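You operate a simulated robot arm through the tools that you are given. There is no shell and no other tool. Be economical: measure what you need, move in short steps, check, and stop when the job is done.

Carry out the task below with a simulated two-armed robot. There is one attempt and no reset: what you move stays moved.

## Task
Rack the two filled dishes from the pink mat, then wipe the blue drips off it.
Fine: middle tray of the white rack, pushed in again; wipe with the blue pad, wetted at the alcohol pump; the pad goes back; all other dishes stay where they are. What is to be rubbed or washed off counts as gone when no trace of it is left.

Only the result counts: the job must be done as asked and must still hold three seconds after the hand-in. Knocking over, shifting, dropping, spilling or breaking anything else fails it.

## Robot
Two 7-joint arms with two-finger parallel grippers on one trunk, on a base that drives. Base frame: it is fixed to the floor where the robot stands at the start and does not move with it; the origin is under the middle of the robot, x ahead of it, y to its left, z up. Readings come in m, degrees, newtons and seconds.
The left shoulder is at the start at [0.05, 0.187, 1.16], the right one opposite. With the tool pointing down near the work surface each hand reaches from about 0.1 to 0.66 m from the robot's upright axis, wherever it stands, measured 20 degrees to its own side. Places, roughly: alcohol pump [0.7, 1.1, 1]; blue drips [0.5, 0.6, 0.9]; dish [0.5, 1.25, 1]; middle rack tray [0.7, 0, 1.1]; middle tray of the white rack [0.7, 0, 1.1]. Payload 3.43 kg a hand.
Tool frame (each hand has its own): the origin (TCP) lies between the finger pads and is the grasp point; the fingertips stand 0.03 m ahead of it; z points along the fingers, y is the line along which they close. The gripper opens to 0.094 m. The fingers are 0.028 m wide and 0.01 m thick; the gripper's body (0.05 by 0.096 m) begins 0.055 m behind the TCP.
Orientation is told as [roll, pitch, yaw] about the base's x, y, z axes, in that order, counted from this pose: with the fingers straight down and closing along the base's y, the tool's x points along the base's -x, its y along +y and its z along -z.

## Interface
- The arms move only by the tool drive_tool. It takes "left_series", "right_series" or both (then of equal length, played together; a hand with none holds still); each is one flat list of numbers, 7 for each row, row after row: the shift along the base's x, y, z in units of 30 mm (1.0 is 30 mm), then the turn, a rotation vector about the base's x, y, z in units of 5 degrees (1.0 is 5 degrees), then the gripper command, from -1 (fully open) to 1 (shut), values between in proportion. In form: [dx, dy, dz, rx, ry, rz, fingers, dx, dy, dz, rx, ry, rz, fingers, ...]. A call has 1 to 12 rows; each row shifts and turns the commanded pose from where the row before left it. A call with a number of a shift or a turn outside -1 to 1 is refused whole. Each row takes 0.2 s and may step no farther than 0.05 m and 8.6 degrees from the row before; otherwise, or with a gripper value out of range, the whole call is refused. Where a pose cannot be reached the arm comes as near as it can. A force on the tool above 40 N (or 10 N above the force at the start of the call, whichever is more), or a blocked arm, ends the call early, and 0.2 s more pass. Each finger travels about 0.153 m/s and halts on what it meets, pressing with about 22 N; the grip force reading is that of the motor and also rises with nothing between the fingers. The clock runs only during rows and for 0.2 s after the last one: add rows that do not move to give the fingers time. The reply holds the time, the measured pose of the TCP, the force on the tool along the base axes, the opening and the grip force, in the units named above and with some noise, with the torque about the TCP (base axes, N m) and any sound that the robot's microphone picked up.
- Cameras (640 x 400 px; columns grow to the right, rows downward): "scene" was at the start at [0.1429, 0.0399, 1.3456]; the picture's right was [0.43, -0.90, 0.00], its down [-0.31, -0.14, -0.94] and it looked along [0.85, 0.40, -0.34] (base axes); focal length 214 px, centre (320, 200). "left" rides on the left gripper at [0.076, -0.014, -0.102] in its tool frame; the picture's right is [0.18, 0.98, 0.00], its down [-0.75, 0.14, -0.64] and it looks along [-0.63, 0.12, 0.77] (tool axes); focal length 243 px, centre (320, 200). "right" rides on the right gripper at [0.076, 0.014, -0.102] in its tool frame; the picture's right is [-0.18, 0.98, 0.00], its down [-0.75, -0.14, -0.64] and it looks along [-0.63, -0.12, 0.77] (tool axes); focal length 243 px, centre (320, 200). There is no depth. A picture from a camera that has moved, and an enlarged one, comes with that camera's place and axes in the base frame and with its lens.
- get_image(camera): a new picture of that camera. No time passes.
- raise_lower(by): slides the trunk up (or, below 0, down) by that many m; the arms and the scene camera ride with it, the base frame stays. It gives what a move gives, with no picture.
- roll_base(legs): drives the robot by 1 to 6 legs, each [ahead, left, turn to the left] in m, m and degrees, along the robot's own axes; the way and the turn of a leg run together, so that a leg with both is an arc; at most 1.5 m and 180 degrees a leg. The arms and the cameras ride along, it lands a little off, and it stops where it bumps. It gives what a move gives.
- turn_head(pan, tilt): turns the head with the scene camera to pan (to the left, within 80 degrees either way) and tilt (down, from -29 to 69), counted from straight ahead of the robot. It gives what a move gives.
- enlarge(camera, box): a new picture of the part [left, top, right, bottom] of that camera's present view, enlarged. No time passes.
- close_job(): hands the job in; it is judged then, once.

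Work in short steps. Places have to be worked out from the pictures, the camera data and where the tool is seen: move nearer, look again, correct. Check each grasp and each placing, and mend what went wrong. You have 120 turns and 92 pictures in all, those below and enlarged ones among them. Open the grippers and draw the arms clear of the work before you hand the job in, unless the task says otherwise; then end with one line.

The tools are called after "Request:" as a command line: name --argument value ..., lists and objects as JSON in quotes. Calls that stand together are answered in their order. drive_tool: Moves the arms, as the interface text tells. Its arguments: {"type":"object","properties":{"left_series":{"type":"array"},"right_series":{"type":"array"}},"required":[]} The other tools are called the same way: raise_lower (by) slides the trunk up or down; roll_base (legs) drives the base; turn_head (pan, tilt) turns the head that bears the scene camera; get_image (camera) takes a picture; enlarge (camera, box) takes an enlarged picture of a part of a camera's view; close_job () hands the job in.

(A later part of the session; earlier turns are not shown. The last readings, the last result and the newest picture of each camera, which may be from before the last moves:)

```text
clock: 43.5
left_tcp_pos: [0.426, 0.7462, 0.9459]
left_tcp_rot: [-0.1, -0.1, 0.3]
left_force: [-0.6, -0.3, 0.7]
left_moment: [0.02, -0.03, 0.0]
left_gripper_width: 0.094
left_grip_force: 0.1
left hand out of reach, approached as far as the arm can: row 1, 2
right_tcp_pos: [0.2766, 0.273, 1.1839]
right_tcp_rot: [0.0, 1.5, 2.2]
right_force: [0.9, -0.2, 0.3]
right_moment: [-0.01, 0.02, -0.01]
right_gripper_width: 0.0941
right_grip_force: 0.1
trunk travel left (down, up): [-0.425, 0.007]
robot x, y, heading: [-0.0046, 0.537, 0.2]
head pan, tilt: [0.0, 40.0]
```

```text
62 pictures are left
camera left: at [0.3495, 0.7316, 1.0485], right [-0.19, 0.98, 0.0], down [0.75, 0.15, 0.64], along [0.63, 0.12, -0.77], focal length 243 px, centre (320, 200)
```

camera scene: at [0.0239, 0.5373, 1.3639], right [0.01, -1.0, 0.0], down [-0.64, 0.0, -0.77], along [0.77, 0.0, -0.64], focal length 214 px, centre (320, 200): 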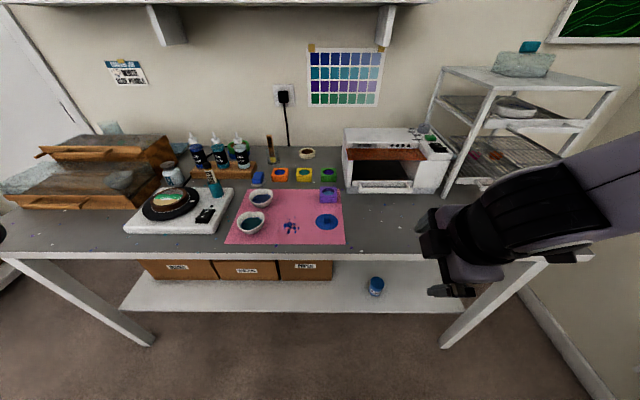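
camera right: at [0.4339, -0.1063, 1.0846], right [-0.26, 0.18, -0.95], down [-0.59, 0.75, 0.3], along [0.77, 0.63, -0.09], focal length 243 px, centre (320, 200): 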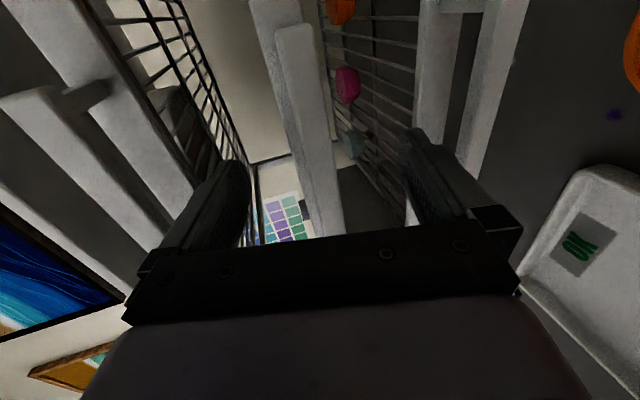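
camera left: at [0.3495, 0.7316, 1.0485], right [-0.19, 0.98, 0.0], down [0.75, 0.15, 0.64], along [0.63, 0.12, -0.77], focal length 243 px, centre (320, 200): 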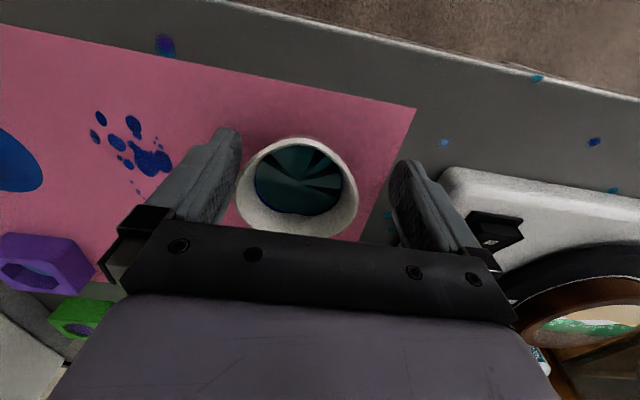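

The low reach fails because I raised the trunk. Lift the hand, lower the trunk 0.15 m, re-aim.

Request:
drive_tool --left_series '[0.1, -0.3, 1, 0, 0, 0, -1, 0.1, -0.2, 1, 0, 0, 0, -1, 0, 0, 1, 0, 0, 0, -1, 0, 0, 1, 0, 0, 0, -1, 0, 0, 1, 0, 0, 0, -1, 0, 0, 1, 0, 0, 0, -1]'

Request:
drive_tool --right_series '[0, 0, 1, 0, 0, 0, -1, 0, 0, 1, 0, 0, 0, -1, 0, 0, 1, 0, 0, 0, -1]'

Request:
raise_lower --by -0.15

```text
clock: 44.9
left_tcp_pos: [0.4312, 0.7311, 1.1257]
left_tcp_rot: [0.1, 0.0, 0.4]
left_force: [0.6, -0.7, -0.3]
left_moment: [0.02, 0.0, 0.01]
left_gripper_width: 0.0938
left_grip_force: 0.1
right_tcp_pos: [0.2773, 0.2739, 1.1834]
right_tcp_rot: [0.0, 1.4, 2.4]
right_force: [-0.4, 0.5, 0.2]
right_moment: [-0.04, 0.01, 0.0]
right_gripper_width: 0.0939
right_grip_force: 0.0
trunk travel left (down, up): [-0.425, 0.007]
robot x, y, heading: [-0.0002, 0.5379, 0.3]
head pan, tilt: [0.0, 40.0]
```

```text
clock: 45.7
left_tcp_pos: [0.4303, 0.73, 1.1242]
left_tcp_rot: [-0.1, 0.0, 0.4]
left_force: [0.0, 0.3, 0.2]
left_moment: [-0.05, -0.02, 0.0]
left_gripper_width: 0.0942
left_grip_force: 0.1
right_tcp_pos: [0.2768, 0.2752, 1.2723]
right_tcp_rot: [-0.1, 1.4, 2.3]
right_force: [0.2, -0.1, 0.4]
right_moment: [-0.01, 0.01, 0.03]
right_gripper_width: 0.094
right_grip_force: 0.0
trunk travel left (down, up): [-0.425, 0.007]
robot x, y, heading: [0.0022, 0.5366, 0.6]
head pan, tilt: [0.0, 40.0]
```

```text
clock: 47.5
left_tcp_pos: [0.4322, 0.7298, 0.9744]
left_tcp_rot: [-0.1, 0.0, 0.3]
left_force: [-0.3, 0.0, -0.1]
left_moment: [-0.01, -0.03, 0.01]
left_gripper_width: 0.0939
left_grip_force: 0.0
right_tcp_pos: [0.2779, 0.2758, 1.122]
right_tcp_rot: [-0.1, 1.4, 2.3]
right_force: [1.0, 0.1, -0.1]
right_moment: [-0.02, -0.02, 0.01]
right_gripper_width: 0.0943
right_grip_force: 0.2
trunk travel left (down, up): [-0.275, 0.157]
robot x, y, heading: [0.0002, 0.5369, 0.2]
head pan, tilt: [0.0, 40.0]
```

Now directly over the dish at z 0.974; descend to ~0.937.

Request:
drive_tool --left_series '[0, 0, -0.6, 0, 0, 0, -1, 0, 0, -0.6, 0, 0, 0, -1, 0, 0, 0, 0, 0, 0, -1]'

Request:
get_image --camera "left"

```text
clock: 48.3
left_tcp_pos: [0.4322, 0.7304, 0.9387]
left_tcp_rot: [0.0, -0.1, 0.3]
left_force: [-0.7, -0.4, 0.2]
left_moment: [0.0, 0.02, -0.03]
left_gripper_width: 0.094
left_grip_force: 0.1
right_tcp_pos: [0.2784, 0.2749, 1.1234]
right_tcp_rot: [-0.1, 1.3, 2.3]
right_force: [-0.5, -0.2, -0.3]
right_moment: [0.01, -0.01, -0.06]
right_gripper_width: 0.0939
right_grip_force: 0.1
trunk travel left (down, up): [-0.275, 0.157]
robot x, y, heading: [-0.0028, 0.539, 0.2]
head pan, tilt: [0.0, 40.0]
```

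```text
61 pictures are left
camera left: at [0.3561, 0.7156, 1.0407], right [-0.19, 0.98, 0.0], down [0.75, 0.15, 0.64], along [0.63, 0.12, -0.77], focal length 243 px, centre (320, 200)
```

left: 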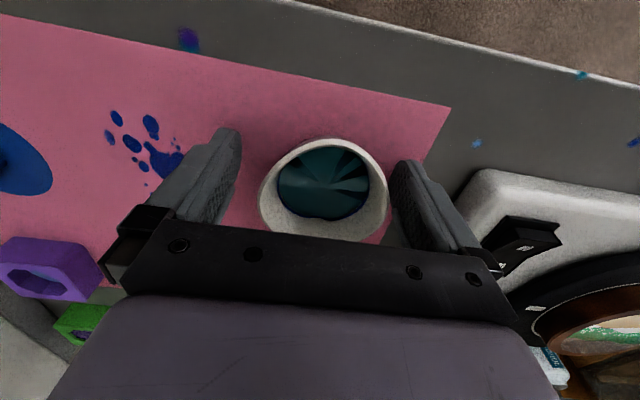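

The dish is centred at the grasp point. Close.

Request:
drive_tool --left_series '[0, 0.08, 0, 0, 0, 0, -0.6, 0, 0, 0, 0, 0, 0, 0, 0, 0, 0, 0, 0, 0, 1, 0, 0, 0, 0, 0, 0, 1]'

```text
clock: 49.3
left_tcp_pos: [0.4323, 0.7339, 0.9394]
left_tcp_rot: [0.0, 0.0, 0.3]
left_force: [0.1, -0.4, 0.1]
left_moment: [-0.01, 0.0, 0.03]
left_gripper_width: 0.076
left_grip_force: 21.8
right_tcp_pos: [0.2784, 0.2748, 1.1217]
right_tcp_rot: [0.0, 1.4, 2.3]
right_force: [-0.5, -0.9, -0.3]
right_moment: [0.0, 0.02, 0.02]
right_gripper_width: 0.0942
right_grip_force: 0.1
trunk travel left (down, up): [-0.275, 0.157]
robot x, y, heading: [0.0017, 0.5402, 0.3]
head pan, tilt: [0.0, 40.0]
```

Gripped at 76 mm. Lift slowly and check.

Request:
drive_tool --left_series '[0, 0, 0.3, 0, 0, 0, 1, 0, 0, 0.5, 0, 0, 0, 1, 0, 0, 0.5, 0, 0, 0, 1, 0, 0, 0.5, 0, 0, 0, 1]'

Request:
get_image --camera "left"

```text
clock: 50.3
left_tcp_pos: [0.4321, 0.7354, 0.9936]
left_tcp_rot: [0.0, 0.1, 0.2]
left_force: [-0.3, 0.1, -0.9]
left_moment: [-0.03, 0.04, 0.02]
left_gripper_width: 0.0764
left_grip_force: 21.8
right_tcp_pos: [0.2783, 0.2756, 1.1221]
right_tcp_rot: [0.0, 1.4, 2.4]
right_force: [-0.1, -0.7, -0.7]
right_moment: [0.05, 0.01, 0.02]
right_gripper_width: 0.0941
right_grip_force: 0.0
trunk travel left (down, up): [-0.275, 0.157]
robot x, y, heading: [-0.0024, 0.5372, 0.3]
head pan, tilt: [0.0, 40.0]
```

```text
60 pictures are left
camera left: at [0.3548, 0.7194, 1.0953], right [-0.19, 0.98, 0.0], down [0.75, 0.14, 0.64], along [0.63, 0.12, -0.77], focal length 243 px, centre (320, 200)
```

left: 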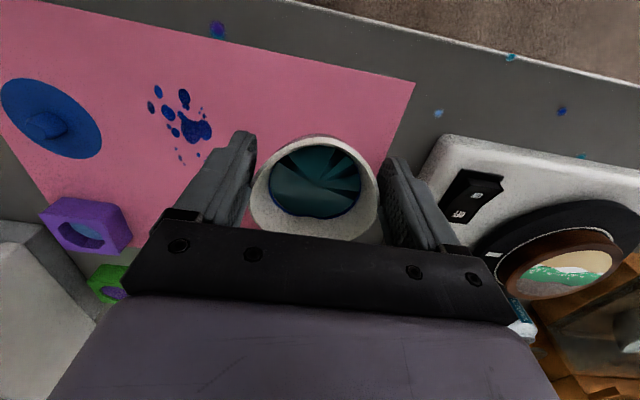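

Held firmly and level. Raise trunk and hand to travel height, then drive right toward the rack.

Request:
raise_lower --by 0.15

Request:
drive_tool --left_series '[-0.5, 0, 0.5, 0, 0, 0, 1, -0.5, 0, 0.5, 0, 0, 0, 1, 0, 0, 0.5, 0, 0, 0, 1, 0, 0, 0.5, 0, 0, 0, 1]'

Request:
roll_base --legs '[[0, -0.62, 0]]'

Request:
get_image --camera "scene"

Request:
get_image --camera "left"

```text
clock: 52.0
left_tcp_pos: [0.432, 0.7353, 1.1424]
left_tcp_rot: [0.0, -0.1, 0.2]
left_force: [0.0, -0.1, 0.1]
left_moment: [0.01, 0.04, -0.01]
left_gripper_width: 0.076
left_grip_force: 22.1
right_tcp_pos: [0.2789, 0.2753, 1.2726]
right_tcp_rot: [0.0, 1.5, 2.3]
right_force: [0.0, 0.6, 0.4]
right_moment: [0.04, -0.03, 0.01]
right_gripper_width: 0.0941
right_grip_force: 0.0
trunk travel left (down, up): [-0.425, 0.007]
robot x, y, heading: [-0.0012, 0.5369, 0.3]
head pan, tilt: [0.0, 40.0]
```

```text
clock: 53.0
left_tcp_pos: [0.4019, 0.7349, 1.2018]
left_tcp_rot: [0.0, -0.1, 0.3]
left_force: [0.2, -1.7, -1.3]
left_moment: [0.01, -0.02, -0.02]
left_gripper_width: 0.0761
left_grip_force: 22.1
right_tcp_pos: [0.2787, 0.2751, 1.2714]
right_tcp_rot: [0.0, 1.4, 2.3]
right_force: [0.0, -0.4, 0.3]
right_moment: [0.0, -0.03, -0.02]
right_gripper_width: 0.0941
right_grip_force: 0.0
trunk travel left (down, up): [-0.425, 0.007]
robot x, y, heading: [-0.0031, 0.5375, 0.3]
head pan, tilt: [0.0, 40.0]
```

```text
clock: 56.5
left_tcp_pos: [0.4075, 0.1034, 1.2013]
left_tcp_rot: [0.0, -0.1, 0.7]
left_force: [0.5, -0.8, -0.9]
left_moment: [0.02, 0.03, 0.02]
left_gripper_width: 0.0758
left_grip_force: 22.1
right_tcp_pos: [0.2871, -0.3567, 1.273]
right_tcp_rot: [0.0, 1.4, 2.7]
right_force: [0.3, -0.4, -0.1]
right_moment: [0.0, -0.02, -0.03]
right_gripper_width: 0.0941
right_grip_force: 0.1
trunk travel left (down, up): [-0.425, 0.007]
robot x, y, heading: [0.0067, -0.0972, 0.8]
head pan, tilt: [0.0, 40.0]
```

```text
59 pictures are left
camera scene: at [0.1487, -0.0951, 1.3638], right [0.01, -1.0, 0.0], down [-0.64, -0.01, -0.77], along [0.77, 0.01, -0.64], focal length 214 px, centre (320, 200)
```

scene: 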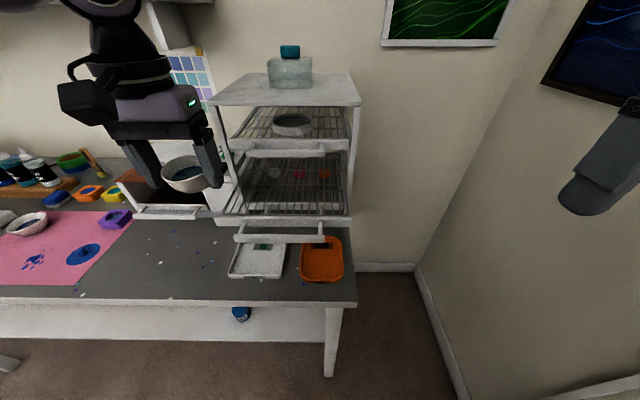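

```text
58 pictures are left
camera left: at [0.3306, 0.0883, 1.3035], right [-0.2, 0.98, 0.0], down [0.75, 0.15, 0.64], along [0.63, 0.13, -0.77], focal length 243 px, centre (320, 200)
```

left: 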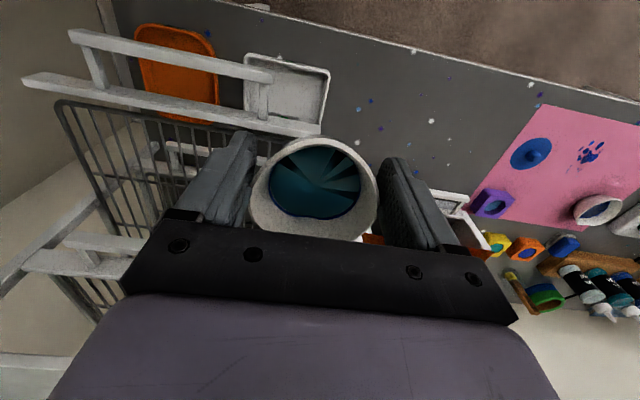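

Arrived. Enlarge the tray to measure the open area.

Request:
enlarge --camera "scene" --box '[190, 120, 370, 260]'

```text
2.86 times, centred on (280, 190) of scene
camera zoom: at [0.1487, -0.0951, 1.3638], right [0.01, -1.0, 0.0], down [-0.64, -0.01, -0.77], along [0.77, 0.01, -0.64], focal length 613 px, centre (434, 229)
```

zoom: 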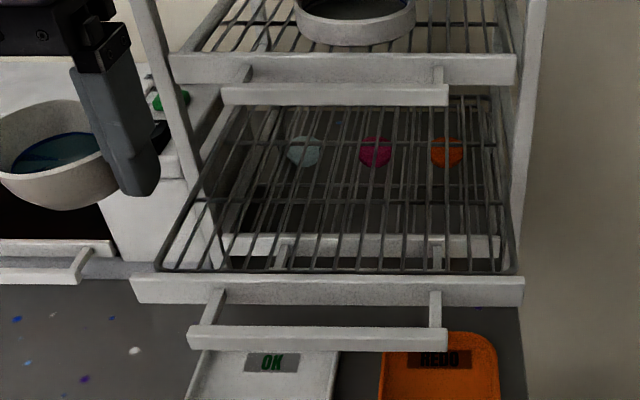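

Tray floor at z≈1.075, open area x 0.45–0.52, y −0.147…0.095. I'll put the first dish at (0.483, −0.085). Move sideways first, then forward, still high.

Request:
drive_tool --left_series '[0, -0.8, 0, 0, 0, 0, 1, 0, -0.9, 0, 0, 0, 0, 1, 0, -0.9, 0, 0, 0, 0, 1, 0, -0.9, 0, 0, 0, 0, 1, 0, -0.9, 0, 0, 0, 0, 1, 0, -0.9, 0, 0, 0, 0, 1, 0, -0.9, 0, 0, 0, 0, 1, 0.7, -0.08, -0.4, 0, 0, 0, 1, 0.7, 0, -0.4, 0, 0, 0, 1, 0.7, 0, 0, 0, 0, 0, 1, 0.4, 0, 0, 0, 0, 0, 1]'

Request:
enlarge --camera "scene" --box '[190, 80, 400, 260]'

Request:
get_image --camera "left"

```text
clock: 59.0
left_tcp_pos: [0.4385, 0.0682, 1.1892]
left_tcp_rot: [0.1, 0.0, 0.9]
left_force: [-0.2, -0.6, 0.1]
left_moment: [0.0, 0.0, -0.01]
left_gripper_width: 0.0753
left_grip_force: 21.8
left hand out of reach, approached as far as the arm can: row 3, 4, 5, 6, 7, 8, 9, 10, 11
right_tcp_pos: [0.2857, -0.3551, 1.273]
right_tcp_rot: [-0.1, 1.4, 2.8]
right_force: [1.1, -0.3, 0.5]
right_moment: [-0.01, 0.0, -0.01]
right_gripper_width: 0.0939
right_grip_force: 0.0
trunk travel left (down, up): [-0.425, 0.007]
robot x, y, heading: [0.0059, -0.0963, 0.8]
head pan, tilt: [0.0, 40.0]
```

```text
2.22 times, centred on (295, 170) of scene
camera zoom: at [0.1487, -0.0946, 1.3638], right [0.01, -1.0, 0.0], down [-0.64, -0.01, -0.77], along [0.77, 0.01, -0.64], focal length 477 px, centre (376, 267)
```

zoom: 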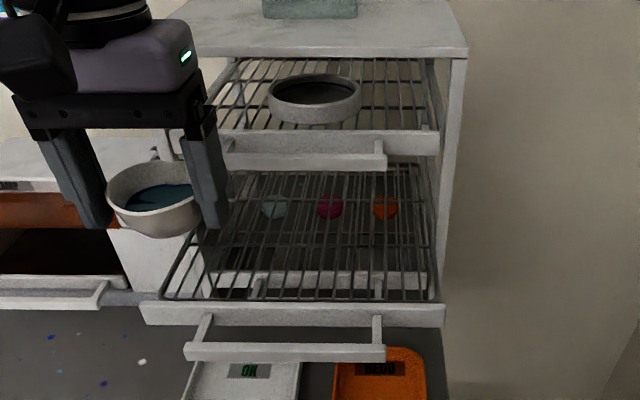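

```text
55 pictures are left
camera left: at [0.3617, 0.0521, 1.2922], right [-0.2, 0.98, 0.0], down [0.75, 0.15, 0.64], along [0.63, 0.13, -0.77], focal length 243 px, centre (320, 200)
```

left: 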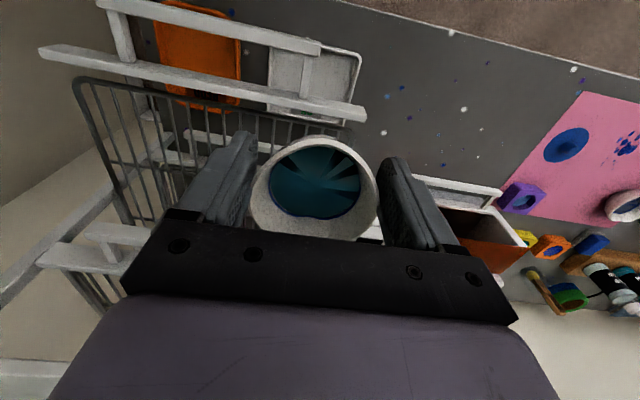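

The left arm can't cross so far inward here; the base must shift right instead. Look to the right to check the wall clearance of the right arm.

Request:
turn_head --pan -60 --tilt 35

Request:
get_image --camera "scene"

```text
clock: 60.2
left_tcp_pos: [0.4382, 0.0678, 1.1899]
left_tcp_rot: [-0.1, -0.1, 0.8]
left_force: [-0.5, 0.1, -0.9]
left_moment: [0.02, 0.01, 0.04]
left_gripper_width: 0.0756
left_grip_force: 22.5
right_tcp_pos: [0.2858, -0.3569, 1.2726]
right_tcp_rot: [-0.1, 1.3, 2.8]
right_force: [-0.2, 0.4, -1.4]
right_moment: [0.0, 0.0, 0.04]
right_gripper_width: 0.0941
right_grip_force: 0.0
trunk travel left (down, up): [-0.425, 0.007]
robot x, y, heading: [0.0053, -0.1004, 0.9]
head pan, tilt: [-60.0, 35.0]
```

```text
54 pictures are left
camera scene: at [0.1088, -0.1715, 1.3714], right [-0.86, -0.51, 0.0], down [-0.29, 0.49, -0.82], along [0.42, -0.7, -0.57], focal length 214 px, centre (320, 200)
```

scene: 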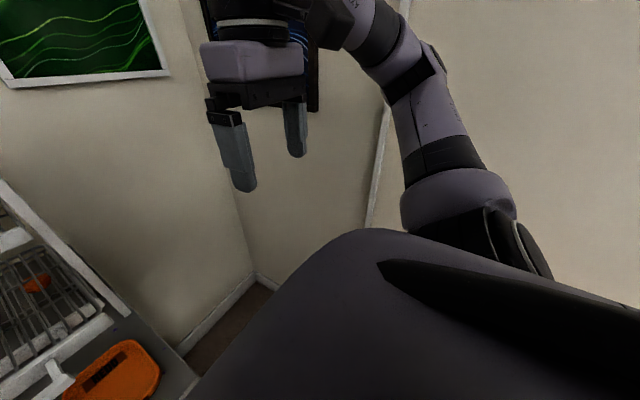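

Wall at y≈−0.80, so shifting far right is tight for the elbow. Instead I turn the base 20° right, which swings the left hand over the right part of the tray.

Request:
drive_tool --left_series '[-0.7, 0, 0, 0, 0, 0, 1, -0.7, 0, 0.3, 0, 0, 0, 1]'

Request:
roll_base --legs '[[0, 0, -20]]'

Request:
turn_head --pan 15 --tilt 40

Request:
drive_tool --left_series '[0, 0, 0, 0, 0, 1, 1, 0, 0, 0, 0, 0, 1, 1, 0, 0, 0, 0, 0, 1, 1, 0, 0, 0, 0, 0, 1, 1]'

Request:
enlarge --camera "scene" --box '[160, 60, 480, 260]'

```text
clock: 60.9
left_tcp_pos: [0.3984, 0.0676, 1.1995]
left_tcp_rot: [0.0, 0.0, 0.8]
left_force: [-0.2, 0.0, -0.9]
left_moment: [0.03, 0.02, -0.03]
left_gripper_width: 0.0751
left_grip_force: 22.0
right_tcp_pos: [0.2868, -0.3563, 1.2724]
right_tcp_rot: [0.0, 1.4, 2.8]
right_force: [-0.3, -0.9, 0.0]
right_moment: [-0.01, 0.0, -0.01]
right_gripper_width: 0.0939
right_grip_force: 0.1
trunk travel left (down, up): [-0.425, 0.007]
robot x, y, heading: [0.0065, -0.0931, 0.8]
head pan, tilt: [-60.0, 35.0]
```

```text
clock: 62.3
left_tcp_pos: [0.4312, -0.0774, 1.1998]
left_tcp_rot: [0.0, 0.0, -19.3]
left_force: [0.3, -0.2, -1.4]
left_moment: [0.0, 0.03, 0.01]
left_gripper_width: 0.075
left_grip_force: 21.8
right_tcp_pos: [0.1783, -0.4381, 1.2722]
right_tcp_rot: [0.1, 1.4, -17.2]
right_force: [-0.1, 0.5, 0.1]
right_moment: [0.0, 0.02, 0.01]
right_gripper_width: 0.0936
right_grip_force: 0.1
trunk travel left (down, up): [-0.425, 0.007]
robot x, y, heading: [0.0063, -0.0964, -19.5]
head pan, tilt: [-60.0, 35.0]
```

```text
clock: 63.8
left_tcp_pos: [0.432, -0.078, 1.2]
left_tcp_rot: [0.0, 0.0, -19.4]
left_force: [0.0, -0.5, -0.8]
left_moment: [0.02, 0.02, 0.01]
left_gripper_width: 0.0749
left_grip_force: 22.0
right_tcp_pos: [0.1802, -0.437, 1.2715]
right_tcp_rot: [0.0, 1.4, -17.3]
right_force: [-0.3, -0.3, 0.4]
right_moment: [-0.02, -0.01, -0.04]
right_gripper_width: 0.0938
right_grip_force: 0.0
trunk travel left (down, up): [-0.425, 0.007]
robot x, y, heading: [0.0029, -0.0971, -19.4]
head pan, tilt: [15.0, 40.0]
```

```text
clock: 64.8
left_tcp_pos: [0.4307, -0.078, 1.2001]
left_tcp_rot: [0.0, 0.0, 0.8]
left_force: [-0.4, 0.3, -1.5]
left_moment: [0.02, 0.02, 0.03]
left_gripper_width: 0.075
left_grip_force: 21.9
right_tcp_pos: [0.1807, -0.4371, 1.272]
right_tcp_rot: [0.0, 1.4, -17.3]
right_force: [0.0, 0.2, 0.1]
right_moment: [-0.04, 0.04, 0.01]
right_gripper_width: 0.0942
right_grip_force: 0.1
trunk travel left (down, up): [-0.425, 0.007]
robot x, y, heading: [0.0034, -0.098, -19.2]
head pan, tilt: [15.0, 40.0]
```

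```text
2.00 times, centred on (320, 160) of scene
camera zoom: at [0.1451, -0.1225, 1.3639], right [-0.08, -1.0, 0.0], down [-0.64, 0.05, -0.77], along [0.76, -0.06, -0.64], focal length 429 px, centre (320, 280)
```

zoom: 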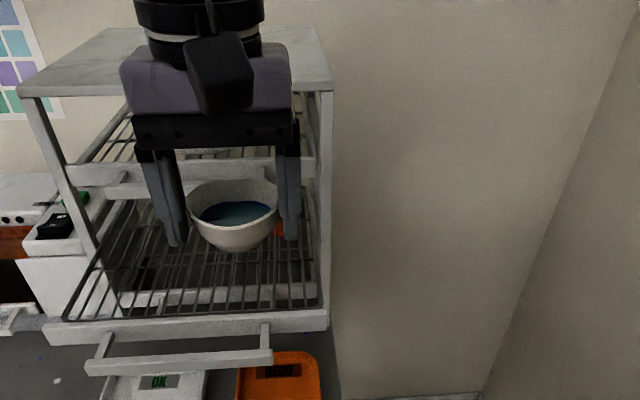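

Dish is over the right half. Move forward to x≈0.482 while lowering to z 1.14.

Request:
drive_tool --left_series '[0, -0.1, -0.7, 0, 0, 0, 1, 0.5, -0.1, -0.7, 0, 0, 0, 1, 0.6, 0, -0.6, 0, 0, 0, 1, 0.6, 0, 0, 0, 0, 0, 1, 0, 0, 0, 0, 0, 0, 1]'

Request:
enlarge --camera "scene" --box '[160, 60, 480, 260]'

Request:
get_image --camera "left"

```text
clock: 66.0
left_tcp_pos: [0.4806, -0.0844, 1.1412]
left_tcp_rot: [-0.1, 0.0, 0.6]
left_force: [0.1, 0.0, -1.0]
left_moment: [0.02, 0.03, 0.0]
left_gripper_width: 0.0748
left_grip_force: 21.7
right_tcp_pos: [0.1789, -0.4376, 1.2728]
right_tcp_rot: [0.0, 1.3, -17.4]
right_force: [0.1, -0.2, 1.0]
right_moment: [-0.02, 0.01, 0.01]
right_gripper_width: 0.094
right_grip_force: 0.1
trunk travel left (down, up): [-0.425, 0.007]
robot x, y, heading: [0.0052, -0.0994, -19.3]
head pan, tilt: [15.0, 40.0]
```

```text
2.00 times, centred on (320, 160) of scene
camera zoom: at [0.1449, -0.1224, 1.3639], right [-0.08, -1.0, 0.0], down [-0.64, 0.05, -0.77], along [0.76, -0.06, -0.64], focal length 429 px, centre (320, 280)
```

zoom: 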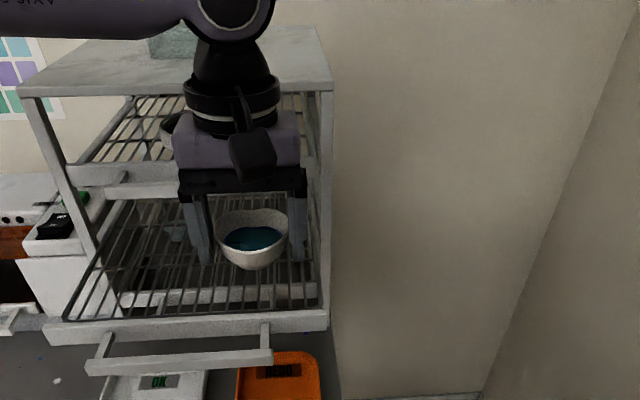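

```text
51 pictures are left
camera left: at [0.4049, -0.0995, 1.2429], right [-0.2, 0.98, 0.0], down [0.75, 0.15, 0.64], along [0.63, 0.13, -0.77], focal length 243 px, centre (320, 200)
```

left: 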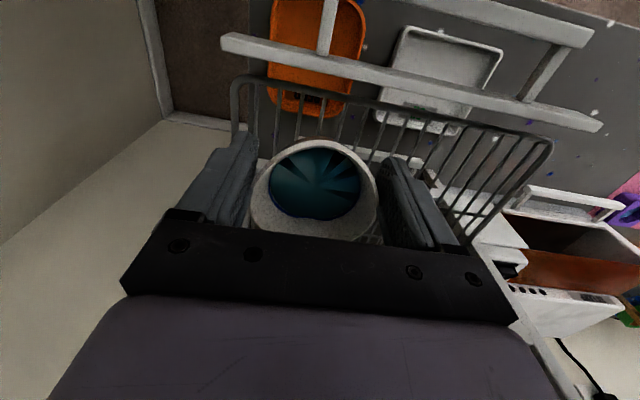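

Well placed above the mesh. Lower gradually, watching the force.

Request:
drive_tool --left_series '[0, 0, -0.25, 0, 0, 0, 1, 0, 0, -0.25, 0, 0, 0, 1, 0, 0, -0.15, 0, 0, 0, 1]'

```text
clock: 66.8
left_tcp_pos: [0.4841, -0.0824, 1.1214]
left_tcp_rot: [-0.1, 0.1, 0.7]
left_force: [-0.4, 0.4, -1.1]
left_moment: [0.01, -0.01, 0.0]
left_gripper_width: 0.0748
left_grip_force: 22.6
right_tcp_pos: [0.18, -0.4369, 1.2725]
right_tcp_rot: [0.0, 1.4, -17.3]
right_force: [0.1, 0.6, -0.2]
right_moment: [0.01, 0.0, 0.0]
right_gripper_width: 0.0939
right_grip_force: 0.0
trunk travel left (down, up): [-0.425, 0.007]
robot x, y, heading: [0.0039, -0.0967, -19.4]
head pan, tilt: [15.0, 40.0]
```

Request:
drive_tool --left_series '[0, 0, -0.12, 0, 0, 0, 1, 0, 0, -0.12, 0, 0, 0, 1]'

Request:
enlarge --camera "scene" --box '[200, 130, 360, 250]'

```text
clock: 67.4
left_tcp_pos: [0.4827, -0.083, 1.1133]
left_tcp_rot: [0.0, 0.0, 0.7]
left_force: [0.2, -0.8, -0.7]
left_moment: [0.0, 0.03, 0.02]
left_gripper_width: 0.0748
left_grip_force: 21.9
right_tcp_pos: [0.1797, -0.4373, 1.2723]
right_tcp_rot: [0.0, 1.4, -17.2]
right_force: [0.6, 0.4, 0.2]
right_moment: [0.03, -0.02, -0.04]
right_gripper_width: 0.0937
right_grip_force: 0.2
trunk travel left (down, up): [-0.425, 0.007]
robot x, y, heading: [0.0062, -0.0977, -19.1]
head pan, tilt: [15.0, 40.0]
```

```text
3.33 times, centred on (280, 190) of scene
camera zoom: at [0.1452, -0.1224, 1.3638], right [-0.08, -1.0, 0.0], down [-0.64, 0.05, -0.77], along [0.76, -0.06, -0.64], focal length 715 px, centre (453, 233)
```

zoom: 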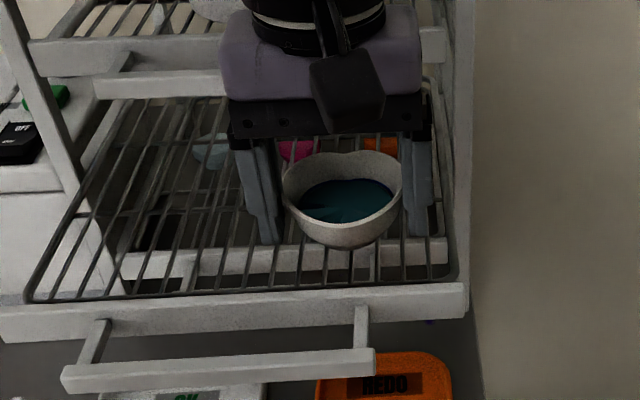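

Still free (−0.7 N). Continue a few mm at a time.

Request:
drive_tool --left_series '[0, 0, -0.1, 0, 0, 0, 1, 0, 0, -0.1, 0, 0, 0, 1]'

Request:
drive_tool --left_series '[0, 0, -0.1, 0, 0, 0, 1]'

```text
clock: 68.0
left_tcp_pos: [0.4833, -0.0833, 1.1058]
left_tcp_rot: [0.0, 0.0, 0.7]
left_force: [0.8, 0.0, -2.0]
left_moment: [-0.02, 0.08, 0.0]
left_gripper_width: 0.0747
left_grip_force: 22.1
right_tcp_pos: [0.1784, -0.4373, 1.2721]
right_tcp_rot: [0.0, 1.3, -17.3]
right_force: [0.2, -0.1, -0.5]
right_moment: [-0.01, 0.0, 0.04]
right_gripper_width: 0.0941
right_grip_force: 0.1
trunk travel left (down, up): [-0.425, 0.007]
robot x, y, heading: [0.0086, -0.0978, -19.6]
head pan, tilt: [15.0, 40.0]
```

```text
clock: 68.4
left_tcp_pos: [0.4825, -0.0836, 1.1034]
left_tcp_rot: [-0.1, 0.0, 0.7]
left_force: [0.2, 1.0, 4.4]
left_moment: [0.02, 0.03, 0.03]
left_gripper_width: 0.0747
left_grip_force: 22.4
right_tcp_pos: [0.1807, -0.4371, 1.2726]
right_tcp_rot: [-0.1, 1.4, -17.3]
right_force: [0.7, -0.8, -0.3]
right_moment: [0.02, 0.01, 0.02]
right_gripper_width: 0.0943
right_grip_force: 0.1
trunk travel left (down, up): [-0.425, 0.007]
robot x, y, heading: [0.0062, -0.0978, -19.6]
head pan, tilt: [15.0, 40.0]
```

Contact (+4.4 N). Open slowly and check.

Request:
drive_tool --left_series '[0, 0, 0, 0, 0, 0, -0.7, 0, 0, 0, 0, 0, 0, -0.9, 0, 0, 0, 0, 0, 0, -0.95]'

Request:
get_image --camera "left"

```text
clock: 69.2
left_tcp_pos: [0.4825, -0.0832, 1.1019]
left_tcp_rot: [0.1, 0.0, 0.7]
left_force: [-0.8, 0.4, 0.0]
left_moment: [-0.01, -0.01, 0.03]
left_gripper_width: 0.0915
left_grip_force: 0.0
right_tcp_pos: [0.1796, -0.4362, 1.2724]
right_tcp_rot: [0.0, 1.3, -17.3]
right_force: [-0.3, -0.2, 0.4]
right_moment: [0.0, 0.04, 0.02]
right_gripper_width: 0.094
right_grip_force: 0.1
trunk travel left (down, up): [-0.425, 0.007]
robot x, y, heading: [0.0055, -0.0982, -19.4]
head pan, tilt: [15.0, 40.0]
```

```text
49 pictures are left
camera left: at [0.4058, -0.0996, 1.2053], right [-0.2, 0.98, 0.0], down [0.75, 0.15, 0.64], along [0.63, 0.13, -0.77], focal length 243 px, centre (320, 200)
```

left: 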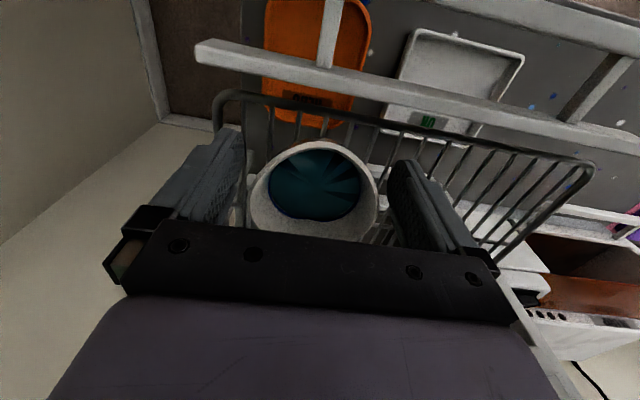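

Dish stands freely. Lift away, restore hand yaw, turn the base back and drive to the mat.

Request:
drive_tool --left_series '[0, 0, 0.5, 0, 0, 0, -1, 0, 0, 0.8, 0, 0, 0, -1, 0, 0, 1, 0, 0, 0, -1, 0, 0, 1, 0, 0, 0, -1, -0.6, 0, 0, 0, 0, -1, -1, -0.6, 0, 0, 0, 0, -1, -1, -0.5, 0, 0, 0, 0, -1, -1, 0, 0, 0, 0, 0, -1, -1]'

Request:
get_image --camera "scene"

Request:
roll_base --legs '[[0, 0, 19.5], [0, 0.62, 0]]'

```text
clock: 71.0
left_tcp_pos: [0.4331, -0.0828, 1.2011]
left_tcp_rot: [-0.2, 0.1, -19.4]
left_force: [0.1, 1.1, -0.4]
left_moment: [0.02, 0.01, 0.0]
left_gripper_width: 0.094
left_grip_force: 0.0
right_tcp_pos: [0.1802, -0.4373, 1.273]
right_tcp_rot: [0.0, 1.4, -17.3]
right_force: [0.8, 0.5, 0.0]
right_moment: [-0.04, -0.02, 0.0]
right_gripper_width: 0.094
right_grip_force: 0.2
trunk travel left (down, up): [-0.425, 0.007]
robot x, y, heading: [0.0055, -0.0957, -19.2]
head pan, tilt: [15.0, 40.0]
```

```text
48 pictures are left
camera scene: at [0.1453, -0.1225, 1.3638], right [-0.08, -1.0, 0.0], down [-0.64, 0.05, -0.77], along [0.76, -0.06, -0.64], focal length 214 px, centre (320, 200)
```

scene: 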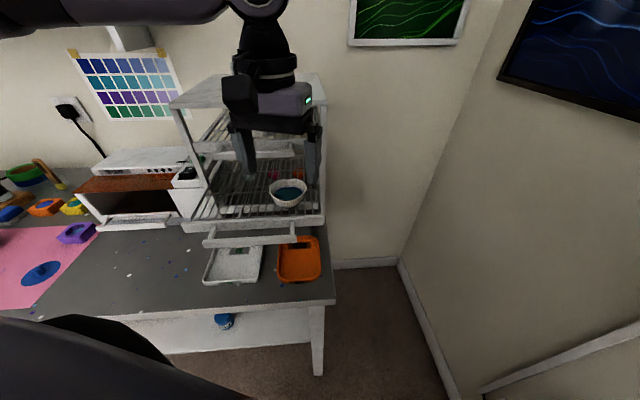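

```text
clock: 75.5
left_tcp_pos: [0.405, 0.6655, 1.201]
left_tcp_rot: [0.1, -0.1, -0.1]
left_force: [-1.3, 0.0, 0.5]
left_moment: [-0.01, 0.0, -0.03]
left_gripper_width: 0.094
left_grip_force: 0.2
right_tcp_pos: [0.2834, 0.2488, 1.2723]
right_tcp_rot: [-0.2, 1.5, 2.0]
right_force: [0.2, -0.1, -0.2]
right_moment: [-0.02, 0.0, 0.0]
right_gripper_width: 0.094
right_grip_force: 0.1
trunk travel left (down, up): [-0.425, 0.007]
robot x, y, heading: [0.0051, 0.5114, -0.1]
head pan, tilt: [15.0, 40.0]
```

Dish 1 is on the tray. Go above the rear dish at (0.541,0.724): lower trunk, move over.

Request:
raise_lower --by -0.15

Request:
drive_tool --left_series '[0.9, 0.4, 0, 0, 0, 0, -1, 0.9, 0.4, 0, 0, 0, 0, -1, 0.9, 0.4, 0, 0, 0, 0, -1, 0.9, 0.4, 0, 0, 0, 0, -1, 0.9, 0.35, 0, 0, 0, 0, -1, 0, 0, -0.5, 0, 0, 0, -1, 0, 0, 0, 0, 0, 0, -1]'

Request:
get_image --camera "left"

```text
clock: 77.2
left_tcp_pos: [0.4026, 0.6661, 1.0521]
left_tcp_rot: [0.0, 0.0, -0.1]
left_force: [0.0, 0.4, -0.4]
left_moment: [-0.01, -0.03, -0.03]
left_gripper_width: 0.094
left_grip_force: 0.0
right_tcp_pos: [0.2831, 0.2484, 1.1219]
right_tcp_rot: [0.0, 1.3, 2.0]
right_force: [0.3, 1.3, -0.9]
right_moment: [-0.01, -0.02, -0.01]
right_gripper_width: 0.0944
right_grip_force: 0.2
trunk travel left (down, up): [-0.275, 0.157]
robot x, y, heading: [0.0052, 0.5111, -0.3]
head pan, tilt: [15.0, 40.0]
```

```text
clock: 78.8
left_tcp_pos: [0.5076, 0.7312, 1.0368]
left_tcp_rot: [-0.1, 0.0, 0.0]
left_force: [0.2, 0.5, -0.3]
left_moment: [-0.03, -0.03, 0.0]
left_gripper_width: 0.0939
left_grip_force: 0.1
left hand out of reach, approached as far as the arm can: row 3, 4, 5
right_tcp_pos: [0.2832, 0.2485, 1.1214]
right_tcp_rot: [0.1, 1.5, 1.9]
right_force: [-0.5, -0.1, 0.6]
right_moment: [0.03, -0.04, -0.04]
right_gripper_width: 0.0941
right_grip_force: 0.0
trunk travel left (down, up): [-0.275, 0.157]
robot x, y, heading: [0.0076, 0.5157, -0.2]
head pan, tilt: [15.0, 40.0]
```

```text
47 pictures are left
camera left: at [0.4306, 0.7169, 1.1382], right [-0.18, 0.98, 0.0], down [0.75, 0.14, 0.64], along [0.63, 0.12, -0.77], focal length 243 px, centre (320, 200)
```

left: 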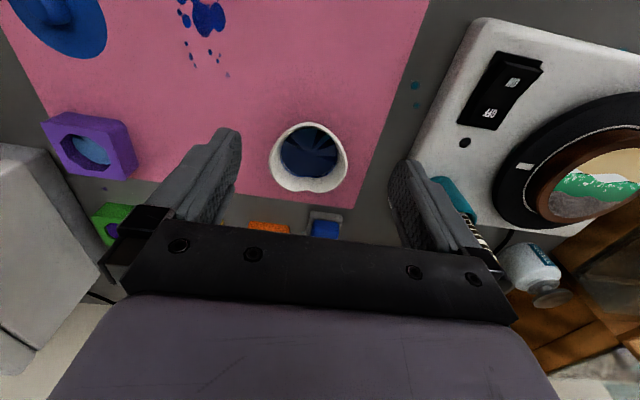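

The arm is short by 3 cm. Drive forward 6 cm, then recheck.

Request:
roll_base --legs '[[0.06, 0, 0]]'

Request:
get_image --camera "left"

```text
clock: 79.8
left_tcp_pos: [0.5682, 0.7307, 1.0371]
left_tcp_rot: [0.1, -0.1, -0.1]
left_force: [-0.5, 0.3, -0.8]
left_moment: [0.0, 0.02, -0.02]
left_gripper_width: 0.0941
left_grip_force: 0.0
right_tcp_pos: [0.3433, 0.2491, 1.1227]
right_tcp_rot: [0.0, 1.5, 1.8]
right_force: [-0.1, -0.1, -0.5]
right_moment: [-0.01, -0.03, -0.02]
right_gripper_width: 0.0939
right_grip_force: 0.1
trunk travel left (down, up): [-0.275, 0.157]
robot x, y, heading: [0.0655, 0.5124, -0.4]
head pan, tilt: [15.0, 40.0]
```

```text
46 pictures are left
camera left: at [0.4919, 0.7161, 1.1381], right [-0.18, 0.98, 0.0], down [0.75, 0.14, 0.64], along [0.63, 0.12, -0.77], focal length 243 px, centre (320, 200)
```

left: 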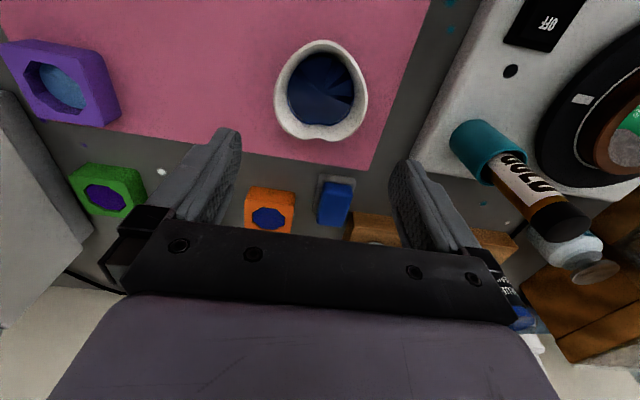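

Dish centre at (0.543,0.729). Move over it and descend partway.

Request:
drive_tool --left_series '[-0.8, -0.07, 0, 0, 0, 0, -1, 0, 0, -0.9, 0, 0, 0, -1, 0, 0, -0.9, 0, 0, 0, -1, 0, 0, -0.6, 0, 0, 0, -1, 0, 0, 0, 0, 0, 0, -1]'

Request:
get_image --camera "left"

```text
clock: 81.0
left_tcp_pos: [0.5438, 0.7279, 0.9649]
left_tcp_rot: [0.0, 0.0, -0.1]
left_force: [-1.3, -0.3, 0.2]
left_moment: [-0.01, 0.0, -0.01]
left_gripper_width: 0.0943
left_grip_force: 0.1
right_tcp_pos: [0.3424, 0.248, 1.1223]
right_tcp_rot: [-0.1, 1.4, 1.8]
right_force: [0.1, -1.1, 0.1]
right_moment: [0.02, 0.03, -0.04]
right_gripper_width: 0.0941
right_grip_force: 0.1
trunk travel left (down, up): [-0.275, 0.157]
robot x, y, heading: [0.0687, 0.5123, -0.2]
head pan, tilt: [15.0, 40.0]
```

```text
45 pictures are left
camera left: at [0.4664, 0.7129, 1.0669], right [-0.18, 0.98, 0.0], down [0.75, 0.14, 0.64], along [0.63, 0.12, -0.77], focal length 243 px, centre (320, 200)
```

left: 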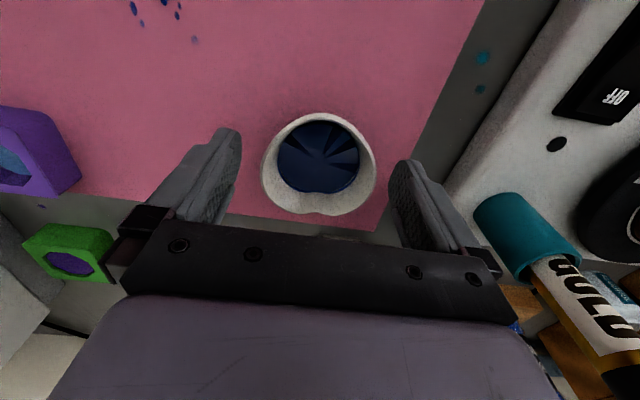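

Centred. Descend to z≈0.938 and close.

Request:
drive_tool --left_series '[0, 0, -0.5, 0, 0, 0, -1, 0, 0, -0.4, 0, 0, 0, -1, 0, 0, 0, 0, 0, 0, -0.6, 0, 0, 0, 0, 0, 0, 0, 0, 0, 0, 0, 0, 0, 1, 0, 0, 0, 0, 0, 0, 1]'

```text
clock: 82.4
left_tcp_pos: [0.5455, 0.7266, 0.9378]
left_tcp_rot: [-0.1, -0.3, 0.0]
left_force: [1.2, 2.2, 14.5]
left_moment: [-0.22, -0.1, 0.02]
left_gripper_width: 0.0774
left_grip_force: 22.0
right_tcp_pos: [0.3424, 0.248, 1.123]
right_tcp_rot: [0.0, 1.3, 1.8]
right_force: [-0.6, 0.4, 0.7]
right_moment: [-0.01, 0.0, -0.02]
right_gripper_width: 0.0941
right_grip_force: 0.0
trunk travel left (down, up): [-0.275, 0.157]
robot x, y, heading: [0.0649, 0.516, -0.3]
head pan, tilt: [15.0, 40.0]
```

Gripped at 77 mm; fingertips are touching the mat (+14 N). Lift.

Request:
drive_tool --left_series '[0, 0, 0.3, 0, 0, 0, 1, 0, 0, 0.5, 0, 0, 0, 1, 0, 0, 0.7, 0, 0, 0, 1, 0, 0, 0.7, 0, 0, 0, 1, 0, 0, 0.7, 0, 0, 0, 1]'

Request:
get_image --camera "left"

```text
clock: 83.6
left_tcp_pos: [0.5436, 0.7283, 1.0252]
left_tcp_rot: [-0.1, -0.1, -0.1]
left_force: [0.0, 0.4, -0.4]
left_moment: [0.01, 0.03, -0.02]
left_gripper_width: 0.0759
left_grip_force: 22.3
right_tcp_pos: [0.3426, 0.2478, 1.1209]
right_tcp_rot: [0.0, 1.5, 1.8]
right_force: [0.4, -0.3, 0.7]
right_moment: [-0.02, -0.02, 0.04]
right_gripper_width: 0.0939
right_grip_force: 0.0
trunk travel left (down, up): [-0.275, 0.157]
robot x, y, heading: [0.0654, 0.5127, -0.4]
head pan, tilt: [15.0, 40.0]
```

```text
44 pictures are left
camera left: at [0.467, 0.7144, 1.1281], right [-0.18, 0.98, 0.0], down [0.75, 0.14, 0.64], along [0.63, 0.12, -0.77], focal length 243 px, centre (320, 200)
```

left: 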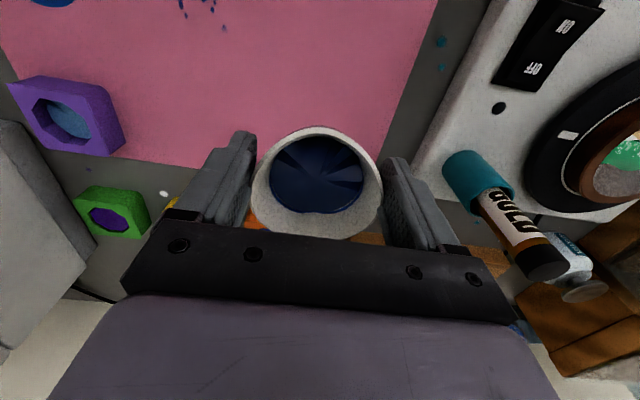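

Second dish is held. Retract, raise, drive right to y≈0 and turn 20° right as before.

Request:
raise_lower --by 0.15

Request:
roll_base --legs '[[-0.06, 0, 0]]'

Request:
drive_tool --left_series '[-0.7, -0.4, 0.3, 0, 0, 0, 1, -0.7, -0.4, 0.3, 0, 0, 0, 1, -0.7, -0.4, 0.3, 0, 0, 0, 1, -0.6, -0.4, 0, 0, 0, 0, 1]'

Request:
roll_base --legs '[[0, -0.49, 0], [0, 0, -19.5]]'

Request:
drive_tool --left_series '[0, 0, 0, 0, 0, 1, 1, 0, 0, 0, 0, 0, 1, 1, 0, 0, 0, 0, 0, 1, 1, 0, 0, 0, 0, 0, 1, 1]'

Request:
get_image --camera "scene"

```text
clock: 85.4
left_tcp_pos: [0.5442, 0.7287, 1.1755]
left_tcp_rot: [0.0, 0.0, -0.1]
left_force: [-0.5, -0.1, -0.1]
left_moment: [0.02, 0.01, 0.02]
left_gripper_width: 0.076
left_grip_force: 21.5
right_tcp_pos: [0.3433, 0.2477, 1.2718]
right_tcp_rot: [0.0, 1.4, 1.9]
right_force: [0.8, 0.1, 0.2]
right_moment: [-0.01, 0.02, 0.0]
right_gripper_width: 0.094
right_grip_force: 0.0
trunk travel left (down, up): [-0.425, 0.007]
robot x, y, heading: [0.0684, 0.5104, -0.2]
head pan, tilt: [15.0, 40.0]
```

```text
clock: 86.3
left_tcp_pos: [0.4846, 0.7283, 1.1766]
left_tcp_rot: [0.1, -0.1, -0.2]
left_force: [-0.1, -0.5, -0.2]
left_moment: [-0.03, -0.04, 0.02]
left_gripper_width: 0.0762
left_grip_force: 21.9
right_tcp_pos: [0.2829, 0.2479, 1.2717]
right_tcp_rot: [0.0, 1.3, 1.8]
right_force: [0.1, 0.6, -0.3]
right_moment: [0.05, -0.03, 0.0]
right_gripper_width: 0.0938
right_grip_force: 0.0
trunk travel left (down, up): [-0.425, 0.007]
robot x, y, heading: [0.0007, 0.5114, -0.2]
head pan, tilt: [15.0, 40.0]
```

```text
clock: 87.3
left_tcp_pos: [0.4023, 0.6826, 1.2029]
left_tcp_rot: [-0.1, 0.0, -0.1]
left_force: [0.7, 0.0, -1.3]
left_moment: [0.0, 0.03, 0.02]
left_gripper_width: 0.076
left_grip_force: 22.2
right_tcp_pos: [0.284, 0.2468, 1.2719]
right_tcp_rot: [0.1, 1.5, 1.8]
right_force: [0.2, 0.2, 0.1]
right_moment: [0.02, 0.05, 0.02]
right_gripper_width: 0.0939
right_grip_force: 0.0
trunk travel left (down, up): [-0.425, 0.007]
robot x, y, heading: [0.0053, 0.5106, -0.3]
head pan, tilt: [15.0, 40.0]
```

```text
clock: 91.3
left_tcp_pos: [0.4371, 0.0554, 1.2026]
left_tcp_rot: [0.0, -0.1, -19.4]
left_force: [0.0, 0.1, -1.0]
left_moment: [0.04, 0.01, 0.0]
left_gripper_width: 0.0756
left_grip_force: 21.8
right_tcp_pos: [0.1812, -0.3156, 1.2719]
right_tcp_rot: [0.0, 1.4, -17.3]
right_force: [0.1, 0.3, 0.5]
right_moment: [0.0, 0.01, -0.01]
right_gripper_width: 0.0939
right_grip_force: 0.2
trunk travel left (down, up): [-0.425, 0.007]
robot x, y, heading: [0.0071, 0.026, -19.7]
head pan, tilt: [15.0, 40.0]
```

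```text
clock: 92.3
left_tcp_pos: [0.4363, 0.056, 1.2035]
left_tcp_rot: [0.0, 0.0, 0.8]
left_force: [-0.5, 0.3, -0.9]
left_moment: [-0.01, 0.0, 0.01]
left_gripper_width: 0.0754
left_grip_force: 22.0
right_tcp_pos: [0.1802, -0.3158, 1.2731]
right_tcp_rot: [0.0, 1.5, -17.3]
right_force: [-0.6, 0.2, 0.6]
right_moment: [0.0, -0.02, 0.0]
right_gripper_width: 0.094
right_grip_force: 0.0
trunk travel left (down, up): [-0.425, 0.007]
robot x, y, heading: [0.0074, 0.026, -19.3]
head pan, tilt: [15.0, 40.0]
```

```text
43 pictures are left
camera scene: at [0.1466, -0.0013, 1.3638], right [-0.08, -1.0, 0.0], down [-0.64, 0.05, -0.77], along [0.76, -0.06, -0.64], focal length 214 px, centre (320, 200)
```

scene: 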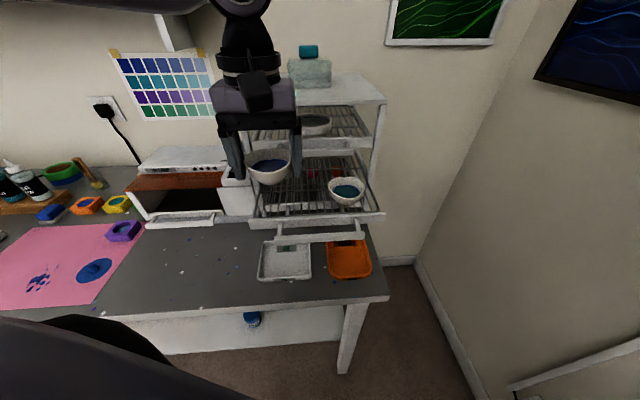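

Target for dish 2: (0.482, 0.037). Move over and lower to z≈1.12.

Request:
drive_tool --left_series '[0, -0.35, -0.7, 0, 0, 0, 1, 0.5, -0.3, -0.7, 0, 0, 0, 1, 0.5, 0, -0.6, 0, 0, 0, 1, 0.5, 0, -0.4, 0, 0, 0, 1, 0, 0, -0.3, 0, 0, 0, 1, 0, 0, 0, 0, 0, 0, 1]'

Request:
get_image --camera "left"

```text
clock: 93.7
left_tcp_pos: [0.4813, 0.0368, 1.122]
left_tcp_rot: [-0.1, 0.0, 0.7]
left_force: [-0.6, 0.5, -1.0]
left_moment: [-0.01, 0.03, -0.01]
left_gripper_width: 0.076
left_grip_force: 22.2
right_tcp_pos: [0.1801, -0.3157, 1.2727]
right_tcp_rot: [0.0, 1.5, -17.3]
right_force: [1.1, -0.3, 0.7]
right_moment: [-0.01, 0.0, 0.01]
right_gripper_width: 0.0939
right_grip_force: 0.0
trunk travel left (down, up): [-0.425, 0.007]
robot x, y, heading: [0.0066, 0.0266, -19.3]
head pan, tilt: [15.0, 40.0]
```

```text
42 pictures are left
camera left: at [0.4056, 0.0203, 1.2245], right [-0.2, 0.98, 0.0], down [0.75, 0.15, 0.64], along [0.63, 0.13, -0.77], focal length 243 px, centre (320, 200)
```

left: 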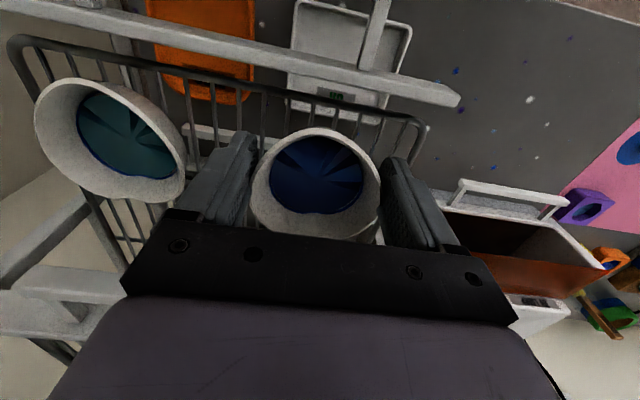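

Clear of the first dish. Lower until contact.

Request:
drive_tool --left_series '[0, 0, -0.2, 0, 0, 0, 1, 0, 0, -0.2, 0, 0, 0, 1]'

Request:
drive_tool --left_series '[0, 0, -0.1, 0, 0, 0, 1]'

Request:
drive_tool --left_series '[0, 0, -0.08, 0, 0, 0, 1]'

```text
clock: 94.3
left_tcp_pos: [0.4826, 0.0372, 1.1089]
left_tcp_rot: [0.1, 0.1, 0.7]
left_force: [0.9, -0.1, -0.9]
left_moment: [-0.02, -0.01, 0.02]
left_gripper_width: 0.0758
left_grip_force: 21.8
right_tcp_pos: [0.181, -0.316, 1.2723]
right_tcp_rot: [0.0, 1.4, -17.3]
right_force: [1.5, -0.4, 0.1]
right_moment: [-0.01, 0.02, -0.02]
right_gripper_width: 0.094
right_grip_force: 0.1
trunk travel left (down, up): [-0.425, 0.007]
robot x, y, heading: [0.0051, 0.0227, -19.3]
head pan, tilt: [15.0, 40.0]
```

```text
clock: 94.7
left_tcp_pos: [0.4815, 0.0357, 1.1071]
left_tcp_rot: [0.1, -0.1, 0.7]
left_force: [0.2, 0.8, 0.6]
left_moment: [0.02, 0.02, 0.0]
left_gripper_width: 0.0757
left_grip_force: 21.8
right_tcp_pos: [0.1816, -0.3172, 1.2726]
right_tcp_rot: [0.0, 1.5, -17.3]
right_force: [-0.1, 0.7, 0.7]
right_moment: [-0.01, 0.01, -0.01]
right_gripper_width: 0.0941
right_grip_force: 0.1
trunk travel left (down, up): [-0.425, 0.007]
robot x, y, heading: [0.006, 0.0202, -19.2]
head pan, tilt: [15.0, 40.0]
```

```text
clock: 95.1
left_tcp_pos: [0.4825, 0.0374, 1.1054]
left_tcp_rot: [0.0, 0.0, 0.7]
left_force: [-0.2, -0.4, -1.2]
left_moment: [0.03, 0.01, -0.03]
left_gripper_width: 0.0757
left_grip_force: 21.9
right_tcp_pos: [0.1819, -0.3159, 1.2711]
right_tcp_rot: [-0.1, 1.4, -17.3]
right_force: [0.3, 0.3, -0.1]
right_moment: [-0.04, -0.02, -0.02]
right_gripper_width: 0.094
right_grip_force: 0.0
trunk travel left (down, up): [-0.425, 0.007]
robot x, y, heading: [0.0075, 0.023, -19.3]
head pan, tilt: [15.0, 40.0]
```

Request:
drive_tool --left_series '[0, 0, -0.08, 0, 0, 0, 1]'

Request:
drive_tool --left_series '[0, 0, -0.08, 0, 0, 0, 1]'

```text
clock: 95.5
left_tcp_pos: [0.4824, 0.0365, 1.1038]
left_tcp_rot: [-0.1, -0.1, 0.7]
left_force: [-0.2, 1.7, 3.7]
left_moment: [0.03, 0.0, -0.02]
left_gripper_width: 0.0757
left_grip_force: 22.0
right_tcp_pos: [0.1817, -0.316, 1.2719]
right_tcp_rot: [0.0, 1.4, -17.3]
right_force: [0.7, 0.9, 1.2]
right_moment: [-0.01, -0.02, -0.03]
right_gripper_width: 0.0942
right_grip_force: 0.0
trunk travel left (down, up): [-0.425, 0.007]
robot x, y, heading: [0.0074, 0.0232, -19.2]
head pan, tilt: [15.0, 40.0]
```

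```text
clock: 95.9
left_tcp_pos: [0.4811, 0.0358, 1.1022]
left_tcp_rot: [-0.3, -0.4, 0.8]
left_force: [1.1, 4.1, 21.0]
left_moment: [0.02, 0.12, -0.04]
left_gripper_width: 0.0757
left_grip_force: 22.3
right_tcp_pos: [0.1803, -0.3165, 1.2732]
right_tcp_rot: [0.0, 1.3, -17.3]
right_force: [0.9, 0.2, 0.4]
right_moment: [0.0, 0.0, 0.01]
right_gripper_width: 0.094
right_grip_force: 0.2
trunk travel left (down, up): [-0.425, 0.007]
robot x, y, heading: [0.0065, 0.0234, -19.6]
head pan, tilt: [15.0, 40.0]
```

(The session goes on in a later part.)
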